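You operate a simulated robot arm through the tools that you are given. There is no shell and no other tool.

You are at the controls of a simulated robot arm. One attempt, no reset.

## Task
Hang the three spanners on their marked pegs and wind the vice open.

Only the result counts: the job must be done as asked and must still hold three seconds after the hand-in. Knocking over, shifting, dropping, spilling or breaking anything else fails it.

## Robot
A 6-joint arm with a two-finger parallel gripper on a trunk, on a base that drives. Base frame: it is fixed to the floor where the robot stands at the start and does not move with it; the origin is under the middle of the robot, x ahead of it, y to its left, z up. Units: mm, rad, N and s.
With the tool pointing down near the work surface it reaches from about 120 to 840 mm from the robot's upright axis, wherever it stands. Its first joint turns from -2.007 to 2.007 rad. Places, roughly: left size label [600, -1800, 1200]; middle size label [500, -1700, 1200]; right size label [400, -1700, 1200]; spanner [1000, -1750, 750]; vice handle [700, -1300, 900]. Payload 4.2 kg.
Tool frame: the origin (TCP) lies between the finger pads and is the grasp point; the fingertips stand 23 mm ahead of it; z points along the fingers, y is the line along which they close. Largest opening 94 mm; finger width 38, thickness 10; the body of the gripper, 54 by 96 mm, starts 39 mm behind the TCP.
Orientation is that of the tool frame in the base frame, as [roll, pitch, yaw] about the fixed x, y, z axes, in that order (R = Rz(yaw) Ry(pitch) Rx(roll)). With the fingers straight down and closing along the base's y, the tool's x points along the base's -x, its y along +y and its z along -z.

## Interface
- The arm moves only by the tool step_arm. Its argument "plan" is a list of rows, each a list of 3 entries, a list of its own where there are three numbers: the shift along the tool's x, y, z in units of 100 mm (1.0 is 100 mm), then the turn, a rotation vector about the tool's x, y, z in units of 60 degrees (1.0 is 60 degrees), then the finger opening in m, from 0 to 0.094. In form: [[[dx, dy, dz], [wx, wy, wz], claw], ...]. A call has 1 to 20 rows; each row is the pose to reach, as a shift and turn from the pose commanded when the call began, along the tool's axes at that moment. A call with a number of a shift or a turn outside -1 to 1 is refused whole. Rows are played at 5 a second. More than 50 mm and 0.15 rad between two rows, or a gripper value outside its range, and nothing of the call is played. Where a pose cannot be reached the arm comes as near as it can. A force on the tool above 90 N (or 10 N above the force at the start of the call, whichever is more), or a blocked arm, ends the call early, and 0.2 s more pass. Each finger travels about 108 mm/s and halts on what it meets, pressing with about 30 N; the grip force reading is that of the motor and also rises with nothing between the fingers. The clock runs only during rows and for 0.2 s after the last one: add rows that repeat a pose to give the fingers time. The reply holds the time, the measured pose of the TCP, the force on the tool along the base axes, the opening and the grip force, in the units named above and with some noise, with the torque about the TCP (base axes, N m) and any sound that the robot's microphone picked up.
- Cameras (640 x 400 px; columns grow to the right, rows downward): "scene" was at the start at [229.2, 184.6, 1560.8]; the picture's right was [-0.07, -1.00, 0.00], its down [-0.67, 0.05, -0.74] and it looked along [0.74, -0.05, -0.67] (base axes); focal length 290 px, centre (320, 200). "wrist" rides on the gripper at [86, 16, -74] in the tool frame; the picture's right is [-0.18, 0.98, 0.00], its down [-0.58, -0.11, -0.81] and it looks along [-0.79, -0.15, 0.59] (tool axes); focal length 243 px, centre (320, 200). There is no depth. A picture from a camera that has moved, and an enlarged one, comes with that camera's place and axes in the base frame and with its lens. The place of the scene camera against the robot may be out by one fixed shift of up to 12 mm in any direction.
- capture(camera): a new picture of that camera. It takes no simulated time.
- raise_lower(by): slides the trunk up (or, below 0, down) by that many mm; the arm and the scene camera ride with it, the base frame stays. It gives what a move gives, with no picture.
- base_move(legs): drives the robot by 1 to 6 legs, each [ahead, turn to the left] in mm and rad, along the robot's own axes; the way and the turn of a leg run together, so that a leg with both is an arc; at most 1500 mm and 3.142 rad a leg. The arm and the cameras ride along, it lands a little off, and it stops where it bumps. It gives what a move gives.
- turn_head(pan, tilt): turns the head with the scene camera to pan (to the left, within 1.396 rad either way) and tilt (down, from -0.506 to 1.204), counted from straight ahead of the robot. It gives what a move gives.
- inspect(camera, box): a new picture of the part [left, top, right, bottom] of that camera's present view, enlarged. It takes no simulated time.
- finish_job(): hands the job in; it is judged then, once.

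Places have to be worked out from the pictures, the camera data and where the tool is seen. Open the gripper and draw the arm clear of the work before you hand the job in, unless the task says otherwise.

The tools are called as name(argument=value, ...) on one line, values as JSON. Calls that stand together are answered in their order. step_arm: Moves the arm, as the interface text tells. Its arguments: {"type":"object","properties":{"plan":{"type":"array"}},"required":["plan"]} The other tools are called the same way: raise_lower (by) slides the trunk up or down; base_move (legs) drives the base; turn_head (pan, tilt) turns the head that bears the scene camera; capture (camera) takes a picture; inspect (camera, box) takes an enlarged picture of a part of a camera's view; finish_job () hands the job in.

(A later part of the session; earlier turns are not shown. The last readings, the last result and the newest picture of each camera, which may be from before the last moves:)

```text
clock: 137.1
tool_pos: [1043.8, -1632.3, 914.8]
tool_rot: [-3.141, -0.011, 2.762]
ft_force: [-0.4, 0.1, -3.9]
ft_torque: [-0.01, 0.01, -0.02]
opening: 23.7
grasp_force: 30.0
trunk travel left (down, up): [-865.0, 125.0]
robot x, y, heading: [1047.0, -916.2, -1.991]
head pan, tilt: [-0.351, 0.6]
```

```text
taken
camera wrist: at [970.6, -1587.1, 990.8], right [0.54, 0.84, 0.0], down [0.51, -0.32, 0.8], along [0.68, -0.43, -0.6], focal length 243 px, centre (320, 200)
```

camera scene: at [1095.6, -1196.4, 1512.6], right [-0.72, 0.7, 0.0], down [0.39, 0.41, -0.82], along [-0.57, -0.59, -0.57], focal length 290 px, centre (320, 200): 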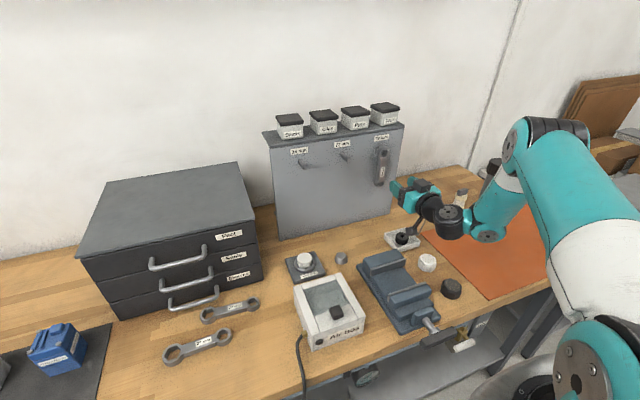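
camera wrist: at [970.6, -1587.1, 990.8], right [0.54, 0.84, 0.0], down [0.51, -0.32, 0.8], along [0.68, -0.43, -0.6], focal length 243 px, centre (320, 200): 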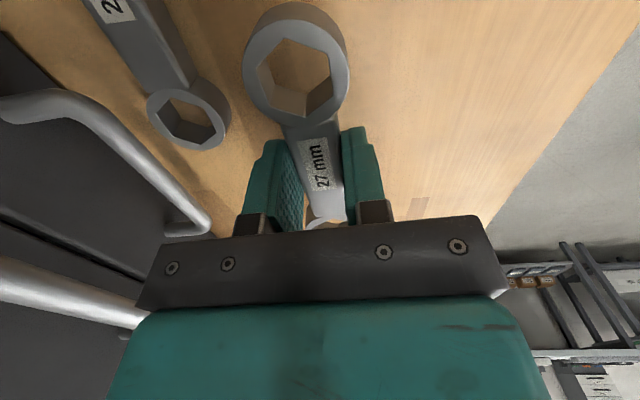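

Held again (3.9 N). I lift and carry the 27 mm spanner to the front of the panel as before.

step_arm(plan=[[[0, 0, -0.35], [0, 0, 0], 0.01], [[0, 0, -0.7], [0, 0, 0], 0.01], [[0, 0, -1.0], [0, 0, 0], 0.01]])

step_arm(plan=[[[0.2, 0, -0.3], [0, 0, 0], 0.01], [[0.5, 0, -0.6], [0, 0, 0], 0.01], [[0.8, 0, -0.65], [0, 0, 0], 0.01], [[1.0, 0, -0.65], [0, 0, 0], 0.01]])

step_arm(plan=[[[0.4, 0, 0], [0, 0, 0], 0.01], [[0.8, 0, 0], [0, 0, 0], 0.01], [[1.0, 0, 0], [0, 0, 0], 0.01]])

step_arm(plan=[[[0.4, 0, 0], [0, 0, 0], 0.01], [[0.8, -0.2, 0], [0, 0, 0], 0.01], [[1.0, -0.35, 0], [0, 0, 0], 0.01]])

step_arm(plan=[[[0.35, -0.25, 0], [0, 0, 0], 0.01], [[0.7, -0.5, 0], [0, 0, 0], 0.01], [[1.0, -0.7, 0], [0, 0, 0], 0.01], [[1.0, -0.7, 0], [0, 0, 0], 0.01]])

```text
clock: 137.9
tool_pos: [1043.5, -1636.1, 1015.1]
tool_rot: [3.141, -0.011, 2.761]
ft_force: [-0.6, -0.1, -4.7]
ft_torque: [-0.01, 0.02, -0.03]
opening: 23.5
grasp_force: 29.8
trunk travel left (down, up): [-865.0, 125.0]
robot x, y, heading: [1049.9, -912.7, -1.993]
head pan, tilt: [-0.351, 0.6]
```

```text
clock: 138.9
tool_pos: [951.2, -1597.3, 1083.9]
tool_rot: [-3.139, -0.009, 2.762]
ft_force: [0.4, -0.4, -4.0]
ft_torque: [0.02, 0.03, 0.02]
opening: 23.6
grasp_force: 30.7
trunk travel left (down, up): [-865.0, 125.0]
robot x, y, heading: [1047.1, -909.8, -1.992]
head pan, tilt: [-0.351, 0.6]
```

```text
clock: 139.7
tool_pos: [855.3, -1560.6, 1081.2]
tool_rot: [-3.139, -0.01, 2.762]
ft_force: [0.7, -1.3, -4.7]
ft_torque: [0.01, -0.01, 0.01]
opening: 23.9
grasp_force: 29.9
trunk travel left (down, up): [-865.0, 125.0]
robot x, y, heading: [1049.2, -911.4, -1.992]
head pan, tilt: [-0.351, 0.6]
```

```text
clock: 140.5
tool_pos: [752.1, -1556.8, 1085.2]
tool_rot: [-3.14, -0.011, 2.765]
ft_force: [0.6, 0.0, -3.1]
ft_torque: [0.02, 0.01, 0.01]
opening: 23.6
grasp_force: 29.9
trunk travel left (down, up): [-865.0, 125.0]
robot x, y, heading: [1049.3, -912.0, -1.993]
head pan, tilt: [-0.351, 0.6]
```

```text
clock: 141.5
tool_pos: [631.8, -1584.7, 1084.1]
tool_rot: [3.141, -0.009, 2.763]
ft_force: [-0.9, 0.2, -4.8]
ft_torque: [-0.04, 0.04, -0.01]
opening: 23.4
grasp_force: 30.0
trunk travel left (down, up): [-865.0, 125.0]
robot x, y, heading: [1047.3, -912.0, -1.996]
head pan, tilt: [-0.351, 0.6]
```

Now I turn the tool to face the panel and pitch it up.

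step_arm(plan=[[[0, 0, 0], [0, 0, 0.14], 0.01], [[0, 0, 0], [0, 0, 0.28], 0.01], [[0, 0, 0], [0, 0, 0.42], 0.01], [[0, 0, 0], [0, 0, 0.56], 0.01], [[0, 0, 0], [0, 0, 0.7], 0.01], [[0, 0, 0], [0, 0, 0.84], 0.01], [[0, 0, 0], [0, 0, 0.98], 0.01]])

step_arm(plan=[[[0, 0, 0], [0, 0, 0.14], 0.01], [[0, 0, 0], [0, 0, 0.28], 0.01], [[0, 0, 0], [0, 0, 0.42], 0.01], [[0, 0, 0], [0, 0, 0.526], 0.01]])

step_arm(plan=[[[0, 0, 0], [0, -0.14, 0], 0.01], [[0, 0, 0], [0, -0.28, 0], 0.01], [[0, 0, 0], [0, -0.42, 0], 0.01], [[0, 0, 0], [0, -0.56, 0], 0.01], [[0, 0, 0], [0, -0.7, 0], 0.01], [[0, 0, 0], [0, -0.84, 0], 0.01], [[0, 0, 0], [0, -0.98, 0], 0.01]])

step_arm(plan=[[[0, 0, 0], [0, -0.14, 0], 0.01], [[0, 0, 0], [0, -0.28, 0], 0.01], [[0, 0, 0], [0, -0.42, 0], 0.01], [[0, 0, 0], [0, -0.515, 0], 0.01], [[0, 0, 0], [0, -0.515, 0], 0.01]])

capture(camera="scene")

capture(camera="wrist")

```text
clock: 143.1
tool_pos: [633.3, -1583.9, 1084.4]
tool_rot: [-3.132, -0.004, 1.732]
ft_force: [0.5, -0.3, -3.6]
ft_torque: [-0.01, 0.0, 0.02]
opening: 23.6
grasp_force: 29.9
trunk travel left (down, up): [-865.0, 125.0]
robot x, y, heading: [1047.5, -912.2, -1.991]
head pan, tilt: [-0.351, 0.6]
```

```text
clock: 144.1
tool_pos: [634.4, -1583.1, 1083.5]
tool_rot: [-3.133, 0.003, 1.184]
ft_force: [-0.1, 0.7, -4.6]
ft_torque: [0.02, -0.01, 0.01]
opening: 23.7
grasp_force: 30.3
trunk travel left (down, up): [-865.0, 125.0]
robot x, y, heading: [1046.4, -911.3, -1.994]
head pan, tilt: [-0.351, 0.6]
```

```text
clock: 145.7
tool_pos: [632.3, -1584.4, 1084.3]
tool_rot: [-3.122, 1.028, 1.201]
ft_force: [-0.6, 0.2, -2.9]
ft_torque: [0.07, -0.04, 0.02]
opening: 23.8
grasp_force: 29.9
trunk travel left (down, up): [-865.0, 125.0]
robot x, y, heading: [1048.5, -913.7, -1.992]
head pan, tilt: [-0.351, 0.6]
```

```text
clock: 146.9
tool_pos: [627.2, -1602.3, 1086.8]
tool_rot: [-2.162, 1.559, 2.161]
ft_force: [-0.4, -0.5, -4.8]
ft_torque: [0.09, -0.08, 0.02]
opening: 23.8
grasp_force: 30.1
out of reach, approached as far as the arm can: row 4, 5
trunk travel left (down, up): [-865.0, 125.0]
robot x, y, heading: [1046.5, -912.5, -1.996]
head pan, tilt: [-0.351, 0.6]
```

```text
taken
camera scene: at [1095.5, -1196.5, 1512.6], right [-0.72, 0.7, 0.0], down [0.39, 0.41, -0.82], along [-0.58, -0.59, -0.57], focal length 290 px, centre (320, 200)
```

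scene: 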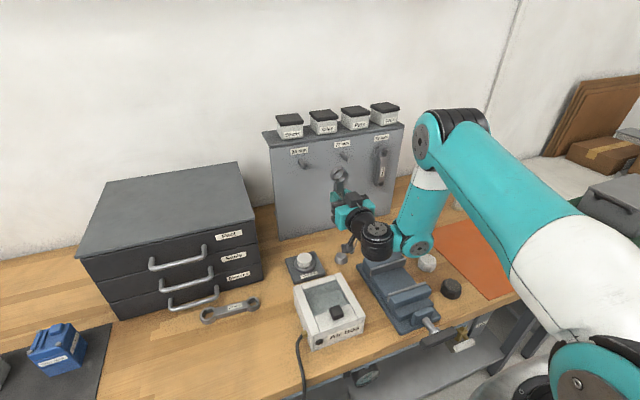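

```text
taken
camera wrist: at [670.0, -1537.5, 1000.8], right [0.91, -0.37, 0.17], down [0.21, 0.78, 0.59], along [-0.36, -0.5, 0.79], focal length 243 px, centre (320, 200)
```

wrist: 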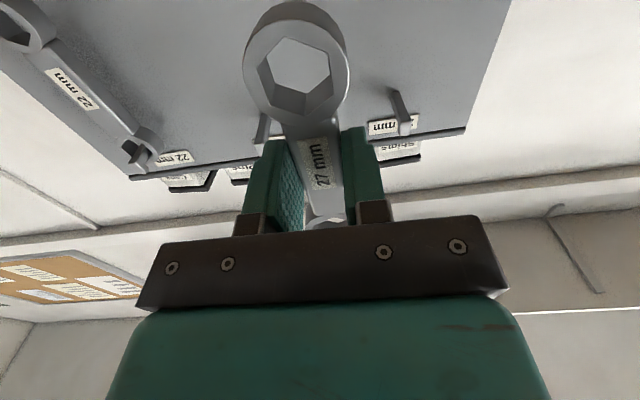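

Held and upright. I move right 68 mm to the 27 mm peg and lower 10 mm, then compare ring and tip in an enlarged view.

step_arm(plan=[[[0.04, -0.25, 0], [0, 0, 0], 0.01], [[0.08, -0.5, 0], [0, 0, 0], 0.01], [[0.1, -0.68, 0], [0, 0, 0], 0.01], [[0.1, -0.68, 0], [0, 0, 0], 0.01]])

inspect(camera="scene", box=[335, 140, 385, 180])

```text
clock: 147.9
tool_pos: [563.8, -1574.4, 1078.1]
tool_rot: [-1.987, 1.56, 2.34]
ft_force: [-0.2, 0.3, -4.2]
ft_torque: [0.05, -0.04, 0.02]
opening: 23.6
grasp_force: 29.7
trunk travel left (down, up): [-865.0, 125.0]
robot x, y, heading: [1048.5, -909.7, -1.998]
head pan, tilt: [-0.351, 0.6]
```

```text
10.00 times, centred on (360, 160) of scene
camera zoom: at [1095.5, -1196.5, 1512.6], right [-0.72, 0.7, 0.0], down [0.39, 0.41, -0.82], along [-0.57, -0.59, -0.57], focal length 2896 px, centre (-80, 600)
```

zoom: 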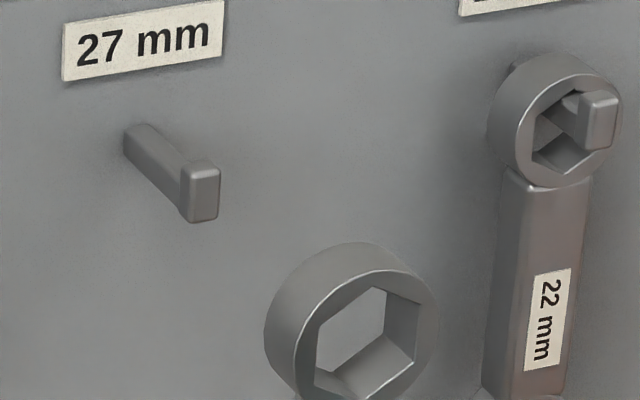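

The ring projects almost exactly onto the tip. I advance 70 mm to just before the tip and check again.

step_arm(plan=[[[0, 0, 0.25], [0, 0, 0], 0.01], [[0, 0, 0.5], [0, 0, 0], 0.01], [[0, 0, 0.7], [0, 0, 0], 0.01], [[0, 0, 0.7], [0, 0, 0], 0.01]])

inspect(camera="scene", box=[335, 140, 375, 172])

```text
clock: 148.9
tool_pos: [537.2, -1640.9, 1079.3]
tool_rot: [-1.989, 1.56, 2.338]
ft_force: [-0.4, 0.1, -3.8]
ft_torque: [0.08, 0.02, 0.01]
opening: 23.5
grasp_force: 30.6
trunk travel left (down, up): [-865.0, 125.0]
robot x, y, heading: [1047.9, -912.9, -1.989]
head pan, tilt: [-0.351, 0.6]
```

```text
12.50 times, centred on (355, 156) of scene
camera zoom: at [1095.5, -1196.5, 1512.6], right [-0.72, 0.7, 0.0], down [0.39, 0.41, -0.82], along [-0.57, -0.59, -0.57], focal length 3620 px, centre (-118, 750)
```

zoom: 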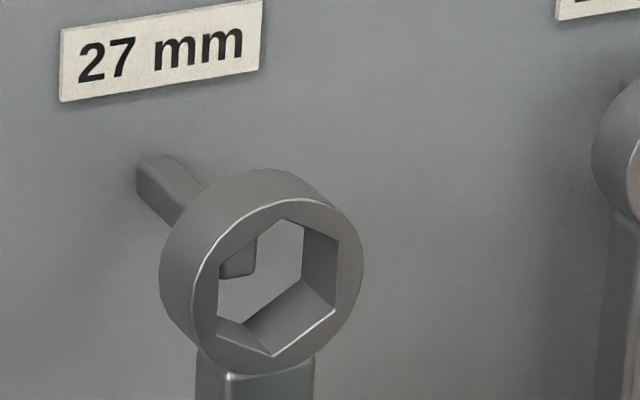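

Aligned within a millimetre. I advance 16 mm over the tip and check force and picture.

step_arm(plan=[[[0, 0, 0.04], [0, 0, 0], 0.01], [[0, 0, 0.08], [0, 0, 0], 0.01], [[0, 0, 0.12], [0, 0, 0], 0.01], [[0, 0, 0.16], [0, 0, 0], 0.01], [[0, 0, 0.16], [0, 0, 0], 0.01]])

inspect(camera="scene", box=[335, 140, 375, 172])

```text
clock: 150.1
tool_pos: [530.6, -1655.8, 1077.6]
tool_rot: [-1.998, 1.559, 2.327]
ft_force: [0.5, 0.3, -4.1]
ft_torque: [0.09, -0.07, 0.01]
opening: 23.7
grasp_force: 30.3
trunk travel left (down, up): [-865.0, 125.0]
robot x, y, heading: [1046.4, -913.3, -1.991]
head pan, tilt: [-0.351, 0.6]
```

```text
12.50 times, centred on (355, 156) of scene
camera zoom: at [1095.5, -1196.6, 1512.6], right [-0.72, 0.7, 0.0], down [0.39, 0.41, -0.82], along [-0.57, -0.59, -0.57], focal length 3620 px, centre (-118, 750)
```

zoom: 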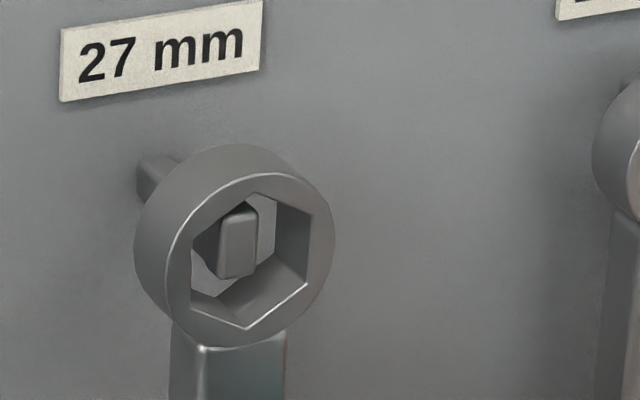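

The peg end is inside the hexagon with room all round and no contact. I advance another 16 mm so the ring sits behind the upturned end.

step_arm(plan=[[[0, 0, 0.04], [0, 0, 0], 0.01], [[0, 0, 0.08], [0, 0, 0], 0.01], [[0, 0, 0.12], [0, 0, 0], 0.01], [[0, 0, 0.165], [0, 0, 0], 0.01], [[0, 0, 0.165], [0, 0, 0], 0.01]])

inspect(camera="scene", box=[335, 140, 375, 172])

```text
clock: 151.3
tool_pos: [525.8, -1670.5, 1076.3]
tool_rot: [-2.007, 1.562, 2.318]
ft_force: [0.3, -0.1, -4.6]
ft_torque: [0.1, -0.02, 0.02]
opening: 23.6
grasp_force: 29.8
trunk travel left (down, up): [-865.0, 125.0]
robot x, y, heading: [1046.9, -908.1, -1.987]
head pan, tilt: [-0.351, 0.6]
```

```text
12.50 times, centred on (355, 156) of scene
camera zoom: at [1095.5, -1196.6, 1512.6], right [-0.72, 0.7, 0.0], down [0.39, 0.41, -0.82], along [-0.57, -0.59, -0.57], focal length 3620 px, centre (-118, 750)
```

zoom: 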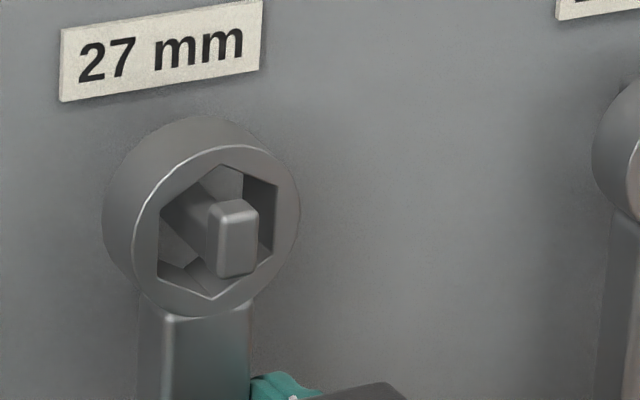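

Ring is behind the upturned end. I lower 9 mm, then in small steps until the peg takes the weight.

step_arm(plan=[[[0.03, 0, 0], [0, 0, 0], 0.01], [[0.06, 0, 0], [0, 0, 0], 0.01], [[0.09, 0, 0], [0, 0, 0], 0.01], [[0.09, 0, 0], [0, 0, 0], 0.01]])

step_arm(plan=[[[0.01, 0, 0], [0, 0, 0], 0.01], [[0.02, 0, 0], [0, 0, 0], 0.01], [[0.02, 0, 0], [0, 0, 0], 0.01]])

inspect(camera="scene", box=[335, 140, 375, 172])

```text
clock: 152.3
tool_pos: [525.3, -1670.0, 1069.1]
tool_rot: [-1.66, 1.561, 2.667]
ft_force: [2.0, -1.7, 4.3]
ft_torque: [0.15, 0.04, 0.0]
opening: 23.7
grasp_force: 30.3
trunk travel left (down, up): [-865.0, 125.0]
robot x, y, heading: [1047.2, -908.7, -1.993]
head pan, tilt: [-0.351, 0.6]
```

```text
clock: 153.1
tool_pos: [526.4, -1670.5, 1069.9]
tool_rot: [-1.555, 1.56, 2.773]
ft_force: [4.6, -0.6, 14.6]
ft_torque: [-0.08, 0.24, 0.08]
opening: 23.6
grasp_force: 29.6
trunk travel left (down, up): [-865.0, 125.0]
robot x, y, heading: [1043.4, -911.4, -1.992]
head pan, tilt: [-0.351, 0.6]
```

```text
12.50 times, centred on (355, 156) of scene
camera zoom: at [1096.4, -1195.7, 1512.9], right [-0.72, 0.7, 0.0], down [0.39, 0.4, -0.83], along [-0.58, -0.59, -0.56], focal length 3620 px, centre (-118, 750)
```

zoom: 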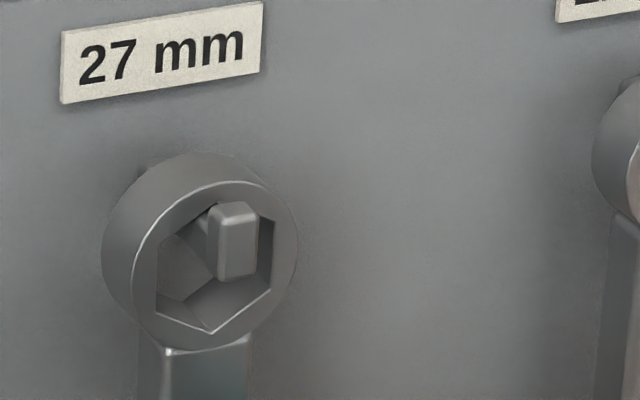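

Weight is on the peg (now pressing slightly). I relax 2.3 mm, open the fingers and back out.

step_arm(plan=[[[-0.012, 0, 0], [0, 0, 0], 0.01], [[-0.023, 0, 0], [0, 0, 0], 0.01], [[-0.023, 0, 0], [0, 0, 0], 0.028], [[-0.023, 0, 0], [0, 0, 0], 0.04], [[-0.023, 0, 0], [0, 0, 0], 0.05], [[-0.023, 0, 0], [0, 0, 0], 0.05], [[-0.023, 0, 0], [0, 0, 0], 0.05]])

inspect(camera="scene", box=[325, 135, 395, 191])

```text
clock: 154.7
tool_pos: [523.7, -1669.3, 1068.3]
tool_rot: [-1.944, 1.56, 2.382]
ft_force: [0.0, -0.4, 0.1]
ft_torque: [0.0, 0.0, 0.0]
opening: 49.9
grasp_force: 0.0
trunk travel left (down, up): [-865.0, 125.0]
robot x, y, heading: [1049.5, -910.8, -1.99]
head pan, tilt: [-0.351, 0.6]
```

```text
7.14 times, centred on (360, 163) of scene
camera zoom: at [1095.6, -1196.4, 1512.6], right [-0.72, 0.7, 0.0], down [0.39, 0.41, -0.83], along [-0.57, -0.59, -0.56], focal length 2068 px, centre (34, 464)
```

zoom: 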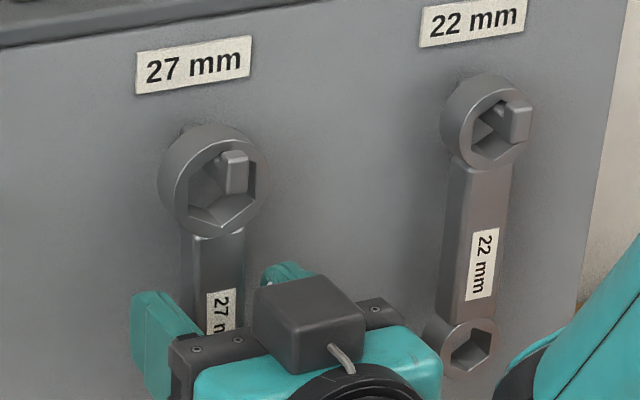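

Both 22 and 27 hang properly. I back out, shift left and pitch down again, heading for the 24 mm spanner.

step_arm(plan=[[[0, 0, -0.2], [0, 0, 0], 0.05], [[0, 0, -0.5], [0, 0, 0], 0.05], [[0, 0, -0.8], [0, 0, 0], 0.05], [[0, 0, -1.0], [0, 0, 0], 0.05]])

step_arm(plan=[[[0, 0.3, 0], [0, 0, 0], 0.05], [[0, 0.6, 0], [0, 0, 0], 0.05], [[0, 0.65, 0], [0, 0, 0], 0.05]])

step_arm(plan=[[[0, 0, 0], [0, 0.14, 0], 0.05], [[0, 0, 0], [0, 0.28, 0], 0.05], [[0, 0, 0], [0, 0.42, 0], 0.05], [[0, 0, 0], [0, 0.56, 0], 0.05], [[0, 0, 0], [0, 0.7, 0], 0.05], [[0, 0, 0], [0, 0.84, 0], 0.05], [[0, 0, 0], [0, 0.98, 0], 0.05]])

step_arm(plan=[[[0, 0, 0], [0, 0.14, 0], 0.05], [[0, 0, 0], [0, 0.28, 0], 0.05], [[0, 0, 0], [0, 0.42, 0], 0.05], [[0, 0, 0], [0, 0.51, 0], 0.05]])

capture(camera="scene")

```text
clock: 155.7
tool_pos: [561.9, -1577.8, 1071.4]
tool_rot: [-1.926, 1.561, 2.4]
ft_force: [0.5, 0.7, 0.4]
ft_torque: [0.01, -0.03, -0.02]
opening: 50.1
grasp_force: 0.0
trunk travel left (down, up): [-865.0, 125.0]
robot x, y, heading: [1048.3, -909.3, -1.99]
head pan, tilt: [-0.351, 0.6]
```

```text
clock: 156.5
tool_pos: [622.5, -1601.3, 1067.9]
tool_rot: [-2.264, 1.56, 2.062]
ft_force: [0.0, -0.5, -0.1]
ft_torque: [0.01, 0.0, -0.02]
opening: 50.2
grasp_force: 0.1
trunk travel left (down, up): [-865.0, 125.0]
robot x, y, heading: [1048.1, -907.4, -1.983]
head pan, tilt: [-0.351, 0.6]
```

```text
clock: 158.1
tool_pos: [622.0, -1601.0, 1068.4]
tool_rot: [-3.129, 0.54, 1.188]
ft_force: [-0.1, 0.5, 0.1]
ft_torque: [-0.04, 0.03, 0.01]
opening: 49.9
grasp_force: 0.1
trunk travel left (down, up): [-865.0, 125.0]
robot x, y, heading: [1045.3, -909.3, -1.987]
head pan, tilt: [-0.351, 0.6]
```

```text
clock: 159.1
tool_pos: [621.1, -1603.5, 1068.3]
tool_rot: [-3.131, 0.006, 1.184]
ft_force: [0.0, 0.8, -0.3]
ft_torque: [-0.06, 0.03, 0.0]
opening: 49.6
grasp_force: 0.0
trunk travel left (down, up): [-865.0, 125.0]
robot x, y, heading: [1049.6, -908.5, -1.989]
head pan, tilt: [-0.351, 0.6]
```

```text
taken
camera scene: at [1095.7, -1196.2, 1512.7], right [-0.72, 0.7, 0.0], down [0.39, 0.41, -0.83], along [-0.58, -0.59, -0.56], focal length 290 px, centre (320, 200)
```

scene: 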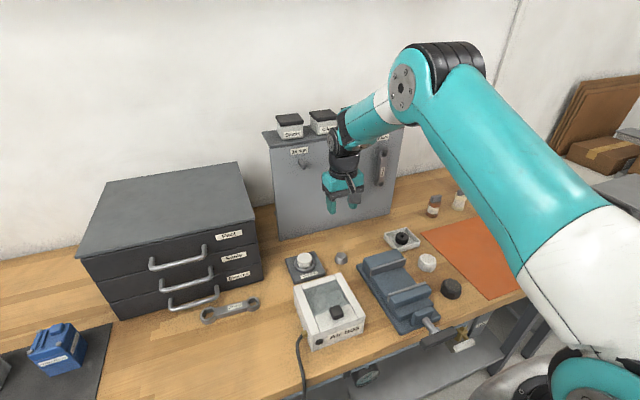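

Clear. I go back out from the panel and left, to above the front of the 24 mm spanner.

step_arm(plan=[[[0.4, 0.2, 0], [0, 0, 0], 0.05], [[0.8, 0.4, 0], [0, 0, 0], 0.05], [[1.0, 0.7, 0], [0, 0, 0], 0.05], [[1.0, 0.9, 0], [0, 0, 0], 0.05]])

step_arm(plan=[[[0.2, 0.4, 0], [0, 0, 0], 0.05], [[0.22, 0.8, 0], [0, 0, 0], 0.05], [[0.22, 1.0, 0], [0, 0, 0], 0.05]])

step_arm(plan=[[[0, 0.4, 0], [0, 0, 0], 0.05], [[0, 0.8, 0], [0, 0, 0], 0.05], [[0, 1.0, 0], [0, 0, 0], 0.05]])

step_arm(plan=[[[0, 0.1, 0], [0, 0, -0.14], 0.05], [[0, 0.2, 0], [0, 0, -0.28], 0.05], [[0, 0.3, 0], [0, 0, -0.42], 0.05], [[0, 0.36, 0], [0, 0, -0.56], 0.05], [[0, 0.36, 0], [0, 0, -0.7], 0.05], [[0, 0.36, 0], [0, 0, -0.84], 0.05], [[0, 0.36, 0], [0, 0, -0.98], 0.05]])

step_arm(plan=[[[0, 0, 0], [0, 0, -0.14], 0.05], [[0, 0, 0], [0, 0, -0.28], 0.05], [[0, 0, 0], [0, 0, -0.42], 0.05], [[0, 0, 0], [0, 0, -0.436], 0.05], [[0, 0, 0], [0, 0, -0.436], 0.05]])

capture(camera="wrist")

```text
clock: 160.1
tool_pos: [742.8, -1544.9, 1066.2]
tool_rot: [-3.132, 0.006, 1.186]
ft_force: [-0.1, 0.4, 0.5]
ft_torque: [0.04, 0.02, 0.04]
opening: 50.0
grasp_force: 0.0
trunk travel left (down, up): [-865.0, 125.0]
robot x, y, heading: [1049.2, -908.0, -1.995]
head pan, tilt: [-0.351, 0.6]
```

```text
clock: 160.9
tool_pos: [844.0, -1561.1, 1065.1]
tool_rot: [-3.129, 0.007, 1.184]
ft_force: [-0.2, 0.4, 0.0]
ft_torque: [0.01, -0.01, 0.0]
opening: 50.3
grasp_force: 0.1
trunk travel left (down, up): [-865.0, 125.0]
robot x, y, heading: [1045.6, -911.9, -1.996]
head pan, tilt: [-0.351, 0.6]
```

```text
clock: 161.7
tool_pos: [936.4, -1597.6, 1063.7]
tool_rot: [-3.133, 0.009, 1.185]
ft_force: [-0.1, 0.1, -0.5]
ft_torque: [-0.01, -0.03, 0.01]
opening: 49.9
grasp_force: 0.0
trunk travel left (down, up): [-865.0, 125.0]
robot x, y, heading: [1047.5, -907.4, -1.988]
head pan, tilt: [-0.351, 0.6]
```

```text
clock: 163.3
tool_pos: [970.6, -1612.1, 1064.4]
tool_rot: [-3.131, -0.006, 2.216]
ft_force: [0.0, -0.7, -0.3]
ft_torque: [-0.01, -0.02, 0.0]
opening: 50.0
grasp_force: 0.2
trunk travel left (down, up): [-865.0, 125.0]
robot x, y, heading: [1049.6, -916.5, -1.996]
head pan, tilt: [-0.351, 0.6]
```

```text
clock: 164.5
tool_pos: [970.9, -1611.0, 1064.8]
tool_rot: [-3.135, -0.008, 2.669]
ft_force: [0.1, 0.3, 0.5]
ft_torque: [-0.01, -0.02, 0.03]
opening: 49.9
grasp_force: 0.1
trunk travel left (down, up): [-865.0, 125.0]
robot x, y, heading: [1044.4, -912.8, -1.99]
head pan, tilt: [-0.351, 0.6]
```

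```text
taken
camera wrist: at [902.9, -1557.6, 1140.5], right [0.61, 0.79, -0.01], down [0.48, -0.36, 0.8], along [0.63, -0.49, -0.6], focal length 243 px, centre (320, 200)
```

wrist: 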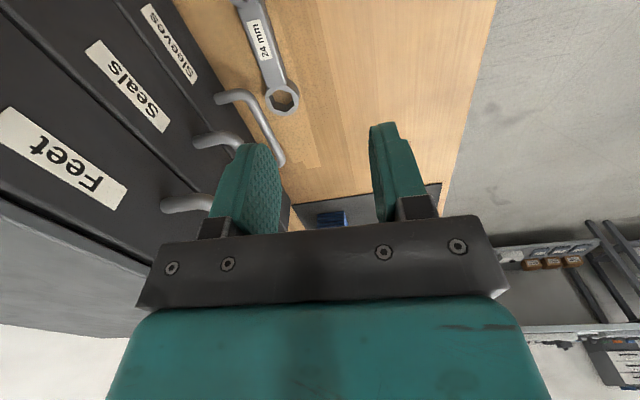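

I enlarge this view to measure the 24 mm spanner and the drawer's clearance.

inspect(camera="wrist", box=[160, 0, 340, 130])

```text
3.08 times, centred on (250, 65) of wrist
camera zoom: at [902.9, -1557.6, 1140.5], right [0.61, 0.79, -0.01], down [0.48, -0.36, 0.8], along [0.63, -0.49, -0.6], focal length 746 px, centre (535, 615)
```

zoom: 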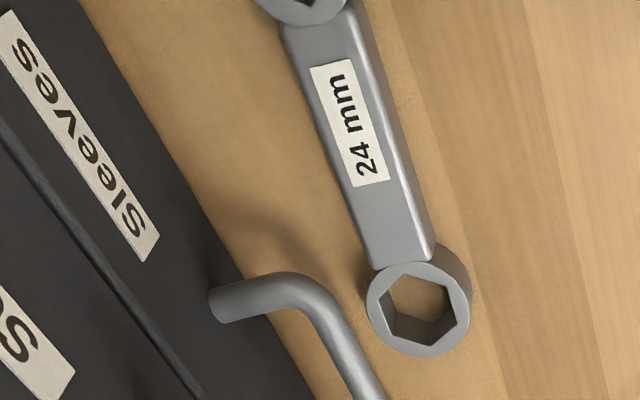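

Drawer front is at n≈-1258 and handles begin at s≈1533, so I grip the 24 mm spanner about 17 mm right of its centre and keep 5 mm toward me. I shift there and descend 100 mm.

step_arm(plan=[[[0.05, -0.3, 0], [0, 0, 0], 0.06], [[0.088, -0.54, 0], [0, 0, 0], 0.06], [[0.088, -0.54, 0.4], [0, 0, 0], 0.06], [[0.088, -0.54, 0.8], [0, 0, 0], 0.06], [[0.088, -0.54, 1.0], [0, 0, 0], 0.06], [[0.088, -0.54, 1.0], [0, 0, 0], 0.06]])

capture(camera="wrist")

capture(camera="scene")

```text
clock: 165.9
tool_pos: [935.2, -1657.2, 964.5]
tool_rot: [-3.135, -0.009, 2.667]
ft_force: [-0.1, -0.6, 0.1]
ft_torque: [0.04, -0.02, 0.03]
opening: 59.9
grasp_force: 0.2
trunk travel left (down, up): [-865.0, 125.0]
robot x, y, heading: [1045.5, -912.2, -1.987]
head pan, tilt: [-0.351, 0.6]
```

```text
taken
camera wrist: at [868.5, -1602.2, 1039.3], right [0.61, 0.79, -0.01], down [0.48, -0.36, 0.8], along [0.63, -0.5, -0.6], focal length 243 px, centre (320, 200)
```

wrist: 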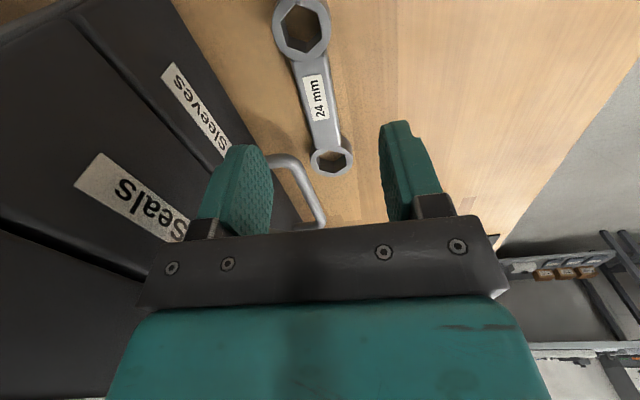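

```text
taken
camera scene: at [1095.7, -1196.4, 1512.6], right [-0.72, 0.7, 0.0], down [0.39, 0.41, -0.83], along [-0.58, -0.59, -0.56], focal length 290 px, centre (320, 200)
```

scene: 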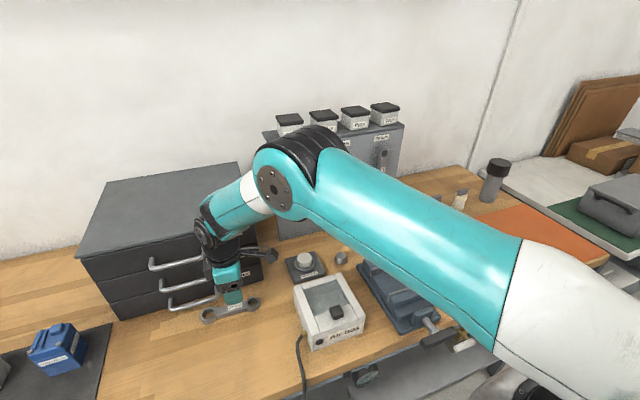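

Spanner is between the fingers. Before going lower I check the wrist's clearance to the drawers in an enlarged view.

inspect(camera="scene", box=[130, 180, 300, 330])

turn_head(pan=0.15, tilt=0.75)

capture(camera="scene")

```text
2.67 times, centred on (215, 255) of scene
camera zoom: at [1095.7, -1196.4, 1512.6], right [-0.72, 0.7, 0.0], down [0.39, 0.41, -0.83], along [-0.58, -0.59, -0.56], focal length 772 px, centre (600, 53)
```

zoom: 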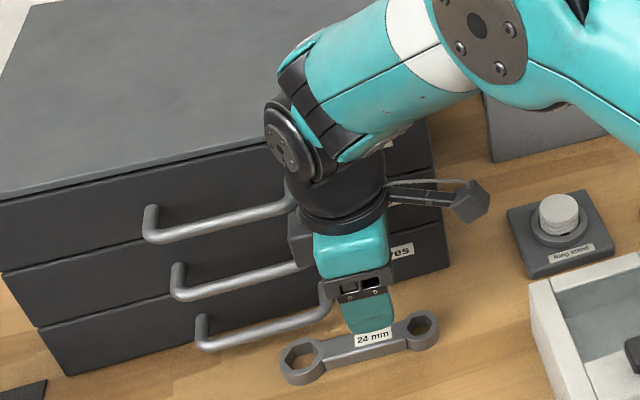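

```text
clock: 166.8
tool_pos: [937.6, -1655.5, 963.8]
tool_rot: [-3.134, -0.008, 2.666]
ft_force: [0.2, 0.0, -0.9]
ft_torque: [-0.02, -0.01, -0.01]
opening: 60.0
grasp_force: 0.2
trunk travel left (down, up): [-865.0, 125.0]
robot x, y, heading: [1047.8, -912.8, -1.993]
head pan, tilt: [0.15, 0.75]
```

```text
taken
camera scene: at [1135.2, -1212.9, 1499.7], right [-0.96, 0.27, 0.0], down [0.18, 0.66, -0.73], along [-0.2, -0.7, -0.68], focal length 290 px, centre (320, 200)
```

scene: 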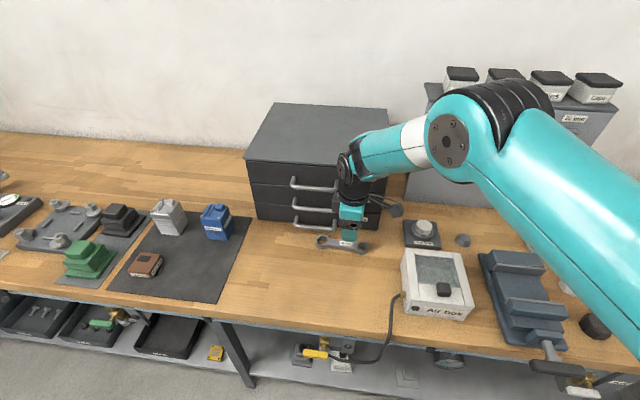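

The wrist would come within ~1 cm of the top handle, so I keep the tool 8 mm more toward me (the far finger will draw the spanner in when closing). I descend to z 905 first.

step_arm(plan=[[[-0.03, 0.08, 0], [0, 0, 0], 0.064], [[-0.03, 0.08, 0.2], [0, 0, 0], 0.064], [[-0.03, 0.08, 0.4], [0, 0, 0], 0.064], [[-0.03, 0.08, 0.58], [0, 0, 0], 0.064], [[-0.03, 0.08, 0.58], [0, 0, 0], 0.064]])

inspect(camera="scene", box=[240, 90, 420, 260])

capture(camera="wrist")

```text
clock: 168.0
tool_pos: [941.4, -1650.2, 906.9]
tool_rot: [-3.133, -0.01, 2.667]
ft_force: [0.7, -0.6, -0.4]
ft_torque: [-0.01, 0.01, -0.02]
opening: 63.7
grasp_force: 0.0
trunk travel left (down, up): [-865.0, 125.0]
robot x, y, heading: [1045.7, -908.7, -1.992]
head pan, tilt: [0.15, 0.75]
```

```text
2.35 times, centred on (330, 175) of scene
camera zoom: at [1135.2, -1212.9, 1499.7], right [-0.96, 0.27, 0.0], down [0.18, 0.66, -0.73], along [-0.2, -0.7, -0.68], focal length 681 px, centre (296, 259)
```

zoom: 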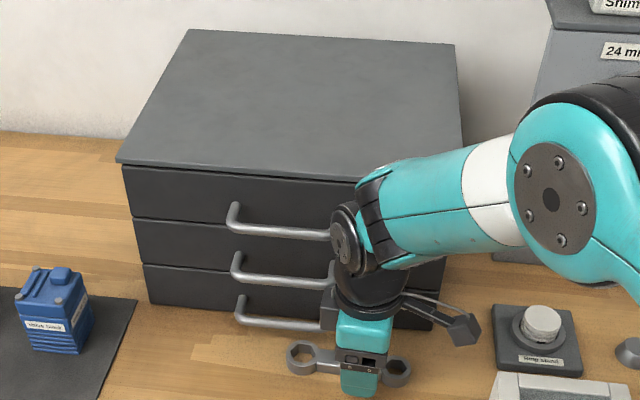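

```text
taken
camera wrist: at [873.8, -1596.6, 982.4], right [0.61, 0.79, -0.01], down [0.48, -0.36, 0.8], along [0.63, -0.5, -0.6], focal length 243 px, centre (320, 200)
```

wrist: 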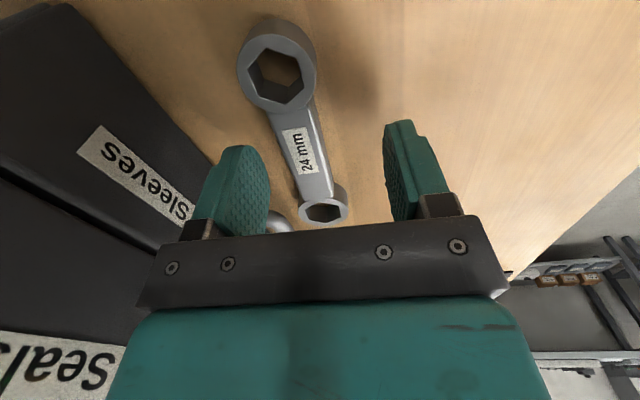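

The wrist disc stays about 13 mm in front of the handles. I descend the last 21 mm slowly, watching force.

step_arm(plan=[[[0, 0, 0.06], [0, 0, 0], 0.064], [[0, 0, 0.12], [0, 0, 0], 0.064], [[0, 0, 0.18], [0, 0, 0], 0.064], [[0, 0, 0.215], [0, 0, 0], 0.064], [[0, 0, 0.215], [0, 0, 0], 0.064]])

inspect(camera="scene", box=[290, 130, 390, 230])

```text
clock: 169.2
tool_pos: [941.8, -1651.4, 886.6]
tool_rot: [-3.134, -0.008, 2.667]
ft_force: [0.3, 0.8, -0.2]
ft_torque: [-0.01, 0.02, 0.02]
opening: 64.2
grasp_force: 0.0
trunk travel left (down, up): [-865.0, 125.0]
robot x, y, heading: [1048.1, -908.1, -1.996]
head pan, tilt: [0.15, 0.75]
```

```text
4.00 times, centred on (340, 180) of scene
camera zoom: at [1135.2, -1212.9, 1499.7], right [-0.96, 0.27, 0.0], down [0.18, 0.66, -0.73], along [-0.2, -0.7, -0.68], focal length 1158 px, centre (240, 280)
```

zoom: 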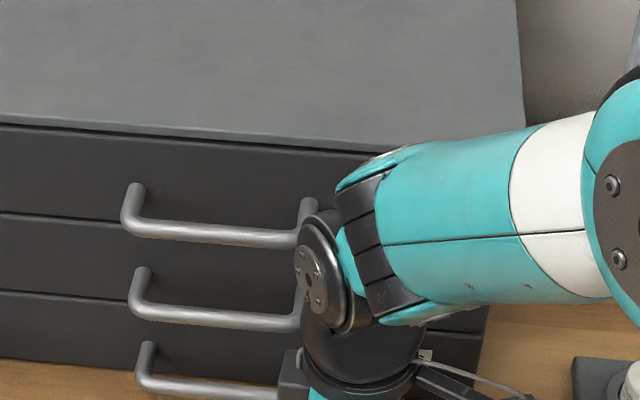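

No contact. I lower 1.5 mm more, close on the handle, and lift slightly.

step_arm(plan=[[[0, 0, 0.015], [0, 0, 0], 0.064], [[0, 0, 0.015], [0, 0, 0], 0.045], [[0, 0, 0.015], [0, 0, 0], 0.025], [[0, 0, 0.015], [0, 0, 0], 0.01], [[0, 0, 0.015], [0, 0, 0], 0.01], [[0, 0, 0.015], [0, 0, 0], 0.01]])

step_arm(plan=[[[0, 0.05, -0.05], [0, 0, 0], 0.01], [[0, 0.1, -0.1], [0, 0, 0], 0.01], [[0, 0.2, -0.2], [0, 0, 0], 0.01], [[0, 0.3, -0.3], [0, 0, 0], 0.01], [[0, 0.3, -0.3], [0, 0, 0], 0.01]])

capture(camera="wrist")

```text
clock: 170.6
tool_pos: [941.7, -1652.2, 884.1]
tool_rot: [-3.132, -0.008, 2.667]
ft_force: [-1.4, -1.4, 3.6]
ft_torque: [0.03, -0.11, 0.01]
opening: 23.2
grasp_force: 29.5
trunk travel left (down, up): [-865.0, 125.0]
robot x, y, heading: [1049.0, -905.3, -1.989]
head pan, tilt: [0.15, 0.75]
```

```text
clock: 171.8
tool_pos: [955.5, -1622.7, 914.8]
tool_rot: [-3.134, -0.008, 2.667]
ft_force: [1.7, 0.2, -3.5]
ft_torque: [-0.01, 0.01, 0.01]
opening: 23.7
grasp_force: 30.2
trunk travel left (down, up): [-865.0, 125.0]
robot x, y, heading: [1048.4, -908.3, -1.99]
head pan, tilt: [0.15, 0.75]
```

```text
taken
camera wrist: at [886.6, -1569.0, 989.4], right [0.61, 0.79, -0.01], down [0.48, -0.36, 0.8], along [0.63, -0.5, -0.6], focal length 243 px, centre (320, 200)
```

wrist: 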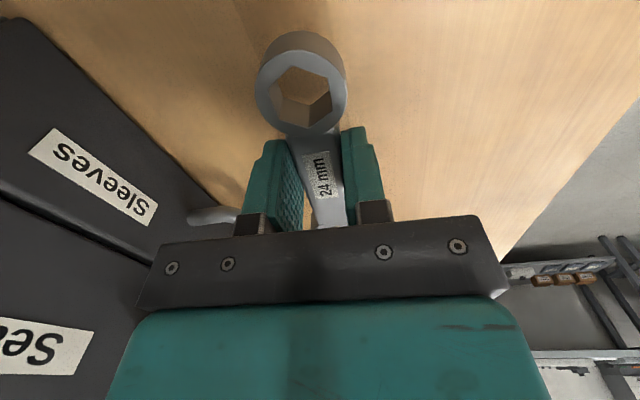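

The 24 mm spanner is held. I lift and carry it to the panel like the others.

step_arm(plan=[[[0, 0, -0.35], [0, 0, 0], 0.01], [[0, 0, -0.7], [0, 0, 0], 0.01], [[0, 0, -1.0], [0, 0, 0], 0.01]])

step_arm(plan=[[[0.3, -0.03, -0.3], [0, 0, 0], 0.01], [[0.65, -0.06, -0.6], [0, 0, 0], 0.01], [[0.996, -0.088, -0.6], [0, 0, 0], 0.01]])

step_arm(plan=[[[0.33, -0.15, 0], [0, 0, 0], 0.01], [[0.66, -0.3, 0], [0, 0, 0], 0.01], [[0.966, -0.438, 0], [0, 0, 0], 0.01]])

step_arm(plan=[[[0.33, -0.2, 0], [0, 0, 0], 0.01], [[0.66, -0.4, 0], [0, 0, 0], 0.01], [[0.95, -0.61, 0], [0, 0, 0], 0.01], [[0.95, -0.61, 0], [0, 0, 0], 0.01]])

turn_head(pan=-0.35, tilt=0.6)

capture(camera="scene")

```text
clock: 172.6
tool_pos: [957.7, -1625.0, 1012.6]
tool_rot: [-3.134, -0.011, 2.67]
ft_force: [-0.4, -0.4, -4.0]
ft_torque: [-0.01, 0.0, 0.01]
opening: 23.6
grasp_force: 29.8
trunk travel left (down, up): [-865.0, 125.0]
robot x, y, heading: [1050.8, -907.3, -1.991]
head pan, tilt: [0.15, 0.75]
```

```text
clock: 173.4
tool_pos: [868.0, -1587.3, 1074.2]
tool_rot: [-3.135, -0.008, 2.669]
ft_force: [-0.4, 0.5, -4.5]
ft_torque: [0.0, 0.07, 0.01]
opening: 23.6
grasp_force: 29.8
trunk travel left (down, up): [-865.0, 125.0]
robot x, y, heading: [1049.9, -904.5, -1.989]
head pan, tilt: [0.15, 0.75]
```

```text
clock: 174.2
tool_pos: [760.3, -1580.3, 1074.3]
tool_rot: [-3.135, -0.009, 2.669]
ft_force: [0.4, -0.1, -3.5]
ft_torque: [0.03, 0.08, 0.02]
opening: 23.7
grasp_force: 29.8
trunk travel left (down, up): [-865.0, 125.0]
robot x, y, heading: [1043.4, -909.6, -1.989]
head pan, tilt: [0.15, 0.75]
```

```text
clock: 175.2
tool_pos: [647.0, -1589.0, 1075.6]
tool_rot: [-3.133, -0.009, 2.67]
ft_force: [-0.1, -0.5, -3.9]
ft_torque: [0.03, 0.05, 0.02]
opening: 23.4
grasp_force: 30.5
trunk travel left (down, up): [-865.0, 125.0]
robot x, y, heading: [1047.0, -913.7, -1.991]
head pan, tilt: [0.15, 0.75]
```

```text
clock: 176.2
tool_pos: [646.4, -1589.3, 1075.9]
tool_rot: [-3.134, -0.008, 2.668]
ft_force: [-0.1, 1.3, -4.1]
ft_torque: [0.02, 0.05, -0.01]
opening: 23.7
grasp_force: 30.2
trunk travel left (down, up): [-865.0, 125.0]
robot x, y, heading: [1048.6, -910.1, -1.995]
head pan, tilt: [-0.351, 0.6]
```

```text
taken
camera scene: at [1095.6, -1196.6, 1512.5], right [-0.72, 0.7, 0.0], down [0.39, 0.41, -0.82], along [-0.57, -0.59, -0.57], focal length 290 px, centre (320, 200)
```

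scene: 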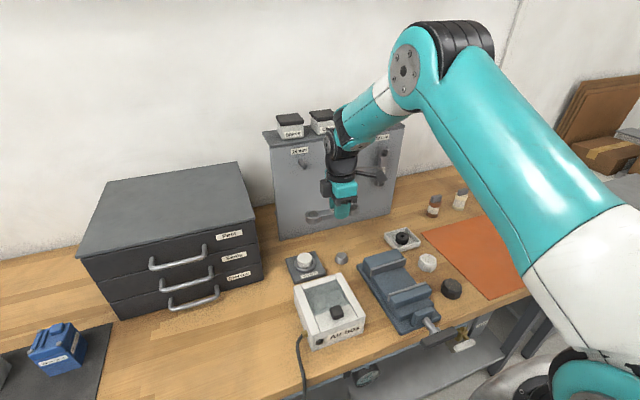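

Now turn the tool to face the panel and pitch up.

step_arm(plan=[[[0, 0, 0], [0, 0, 0.14], 0.01], [[0, 0, 0], [0, 0, 0.28], 0.01], [[0, 0, 0], [0, 0, 0.42], 0.01], [[0, 0, 0], [0, 0, 0.56], 0.01], [[0, 0, 0], [0, 0, 0.7], 0.01], [[0, 0, 0], [0, 0, 0.84], 0.01], [[0, 0, 0], [0, 0, 0.98], 0.01]])

step_arm(plan=[[[0, 0, 0], [0, 0, 0.14], 0.01], [[0, 0, 0], [0, 0, 0.28], 0.01], [[0, 0, 0], [0, 0, 0.42], 0.01], [[0, 0, 0], [0, 0, 0.436], 0.01]])

step_arm(plan=[[[0, 0, 0], [0, -0.14, 0], 0.01], [[0, 0, 0], [0, -0.28, 0], 0.01], [[0, 0, 0], [0, -0.42, 0], 0.01], [[0, 0, 0], [0, -0.56, 0], 0.01], [[0, 0, 0], [0, -0.7, 0], 0.01], [[0, 0, 0], [0, -0.84, 0], 0.01], [[0, 0, 0], [0, -0.98, 0], 0.01]])

step_arm(plan=[[[0, 0, 0], [0, -0.14, 0], 0.01], [[0, 0, 0], [0, -0.28, 0], 0.01], [[0, 0, 0], [0, -0.42, 0], 0.01], [[0, 0, 0], [0, -0.515, 0], 0.01], [[0, 0, 0], [0, -0.515, 0], 0.01]])

capture(camera="scene")

```text
clock: 177.8
tool_pos: [646.3, -1592.2, 1076.9]
tool_rot: [-3.13, 0.001, 1.638]
ft_force: [0.4, 0.0, -3.9]
ft_torque: [0.03, 0.01, 0.01]
opening: 23.7
grasp_force: 30.2
trunk travel left (down, up): [-865.0, 125.0]
robot x, y, heading: [1049.0, -909.3, -1.992]
head pan, tilt: [-0.351, 0.6]
```

```text
clock: 178.8
tool_pos: [647.1, -1591.3, 1076.9]
tool_rot: [-3.133, 0.006, 1.183]
ft_force: [0.2, -0.1, -3.8]
ft_torque: [0.03, 0.01, 0.03]
opening: 23.8
grasp_force: 30.6
trunk travel left (down, up): [-865.0, 125.0]
robot x, y, heading: [1050.1, -910.0, -1.991]
head pan, tilt: [-0.351, 0.6]
```

```text
clock: 180.4
tool_pos: [646.0, -1591.4, 1077.6]
tool_rot: [-3.123, 1.033, 1.201]
ft_force: [1.4, 0.2, -2.9]
ft_torque: [0.08, -0.03, 0.03]
opening: 23.5
grasp_force: 30.3
trunk travel left (down, up): [-865.0, 125.0]
robot x, y, heading: [1046.8, -908.4, -1.992]
head pan, tilt: [-0.351, 0.6]
```

```text
clock: 181.6
tool_pos: [641.1, -1609.6, 1079.4]
tool_rot: [-1.737, 1.56, 2.588]
ft_force: [-0.4, -0.5, -3.7]
ft_torque: [0.05, -0.04, 0.06]
opening: 23.7
grasp_force: 30.3
out of reach, approached as far as the arm can: row 3, 4, 5
trunk travel left (down, up): [-865.0, 125.0]
robot x, y, heading: [1049.8, -906.5, -1.991]
head pan, tilt: [-0.351, 0.6]
```

```text
taken
camera scene: at [1095.5, -1196.4, 1512.6], right [-0.72, 0.7, 0.0], down [0.39, 0.41, -0.82], along [-0.57, -0.59, -0.57], focal length 290 px, centre (320, 200)
```

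scene: 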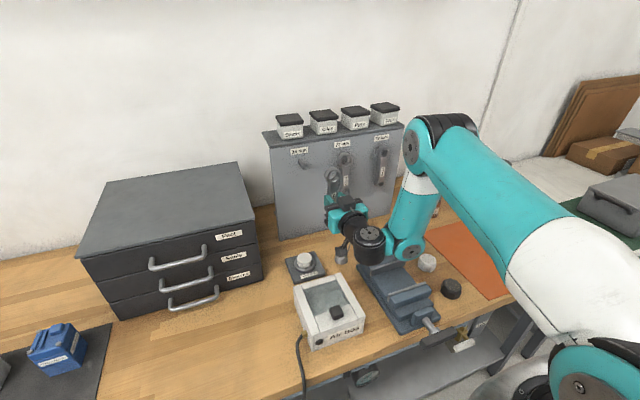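

Upright again. I move left 46 mm to the 24 mm peg, lower 11 mm, and compare ring and tip.

step_arm(plan=[[[0.05, 0.2, 0], [0, 0, 0], 0.01], [[0.11, 0.4, 0], [0, 0, 0], 0.01], [[0.11, 0.465, 0], [0, 0, 0], 0.01], [[0.11, 0.465, 0], [0, 0, 0], 0.01]])

inspect(camera="scene", box=[285, 145, 335, 185])

```text
clock: 182.6
tool_pos: [685.8, -1625.2, 1067.3]
tool_rot: [-1.339, 1.559, 2.987]
ft_force: [-0.1, -0.4, -3.3]
ft_torque: [0.09, -0.05, -0.03]
opening: 23.8
grasp_force: 30.8
trunk travel left (down, up): [-865.0, 125.0]
robot x, y, heading: [1044.4, -909.7, -1.985]
head pan, tilt: [-0.351, 0.6]
```

```text
10.00 times, centred on (310, 165) of scene
camera zoom: at [1095.5, -1196.6, 1512.6], right [-0.72, 0.7, 0.0], down [0.39, 0.41, -0.82], along [-0.57, -0.59, -0.57], focal length 2896 px, centre (420, 550)
```

zoom: 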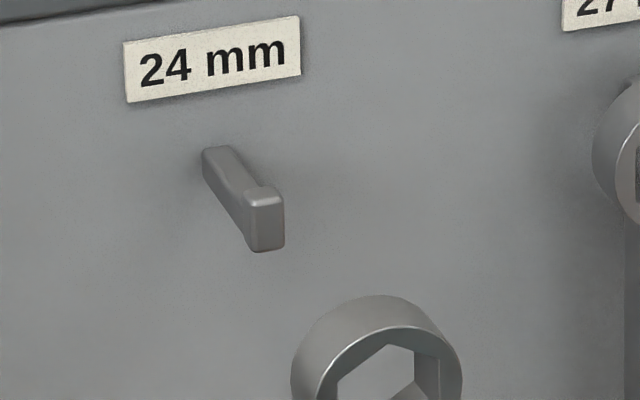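

I shift the enlarged window down to see the whole ring.

inspect(camera="scene", box=[285, 155, 345, 203])

```text
8.33 times, centred on (315, 179) of scene
camera zoom: at [1095.5, -1196.6, 1512.6], right [-0.72, 0.7, 0.0], down [0.39, 0.41, -0.82], along [-0.57, -0.59, -0.57], focal length 2413 px, centre (362, 375)
```

zoom: 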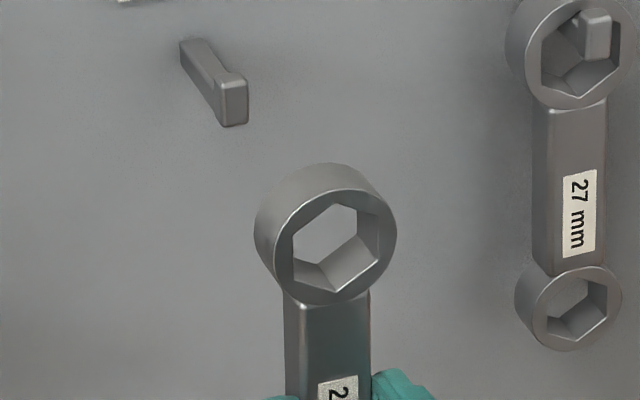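

The ring projects 1 mm left and 2 mm low of the tip; I correct and advance 70 mm.

step_arm(plan=[[[-0.02, -0.01, 0.1], [0, 0, 0], 0.01], [[-0.02, -0.01, 0.4], [0, 0, 0], 0.01], [[-0.02, -0.01, 0.7], [0, 0, 0], 0.01], [[-0.02, -0.01, 0.7], [0, 0, 0], 0.01]])

inspect(camera="scene", box=[290, 150, 330, 182])

```text
clock: 183.6
tool_pos: [685.4, -1624.4, 1067.8]
tool_rot: [-1.328, 1.561, 3.001]
ft_force: [0.0, 0.3, -4.0]
ft_torque: [0.07, -0.03, -0.05]
opening: 23.8
grasp_force: 30.1
out of reach, approached as far as the arm can: row 1, 2, 3, 4
trunk travel left (down, up): [-865.0, 125.0]
robot x, y, heading: [1046.3, -912.0, -1.986]
head pan, tilt: [-0.351, 0.6]
```

```text
12.50 times, centred on (310, 166) of scene
camera zoom: at [1095.6, -1196.6, 1512.6], right [-0.72, 0.7, 0.0], down [0.39, 0.41, -0.82], along [-0.57, -0.59, -0.57], focal length 3620 px, centre (445, 625)
```

zoom: 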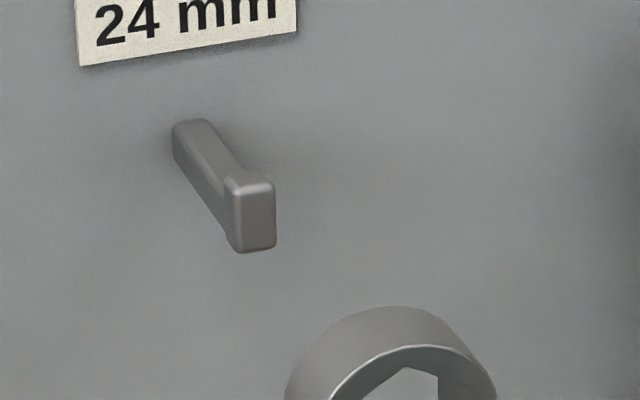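

The arm refused to move forward from here. I test a small pure forward step.

step_arm(plan=[[[0, 0, 0.05], [0, 0, 0], 0.01], [[0, 0, 0.1], [0, 0, 0], 0.01], [[0, 0, 0.1], [0, 0, 0], 0.01]])

capture(camera="scene")

```text
clock: 184.4
tool_pos: [685.4, -1626.2, 1069.1]
tool_rot: [-1.326, 1.561, 2.999]
ft_force: [0.1, -1.2, -4.3]
ft_torque: [0.07, -0.04, 0.01]
opening: 23.6
grasp_force: 30.1
out of reach, approached as far as the arm can: row 1, 2, 3
trunk travel left (down, up): [-865.0, 125.0]
robot x, y, heading: [1048.7, -910.8, -1.994]
head pan, tilt: [-0.351, 0.6]
```

```text
taken
camera scene: at [1095.6, -1196.6, 1512.6], right [-0.72, 0.7, 0.0], down [0.39, 0.41, -0.82], along [-0.57, -0.59, -0.57], focal length 290 px, centre (320, 200)
```

scene: 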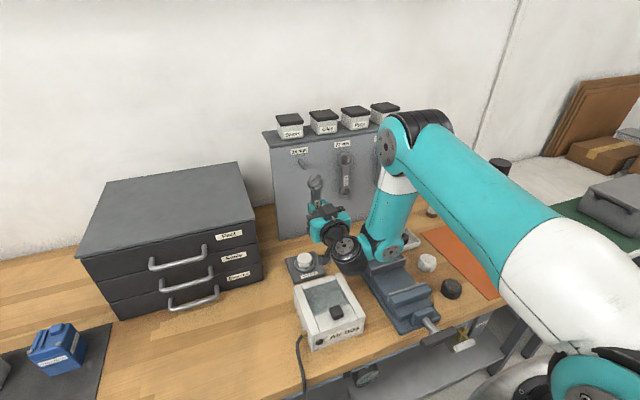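

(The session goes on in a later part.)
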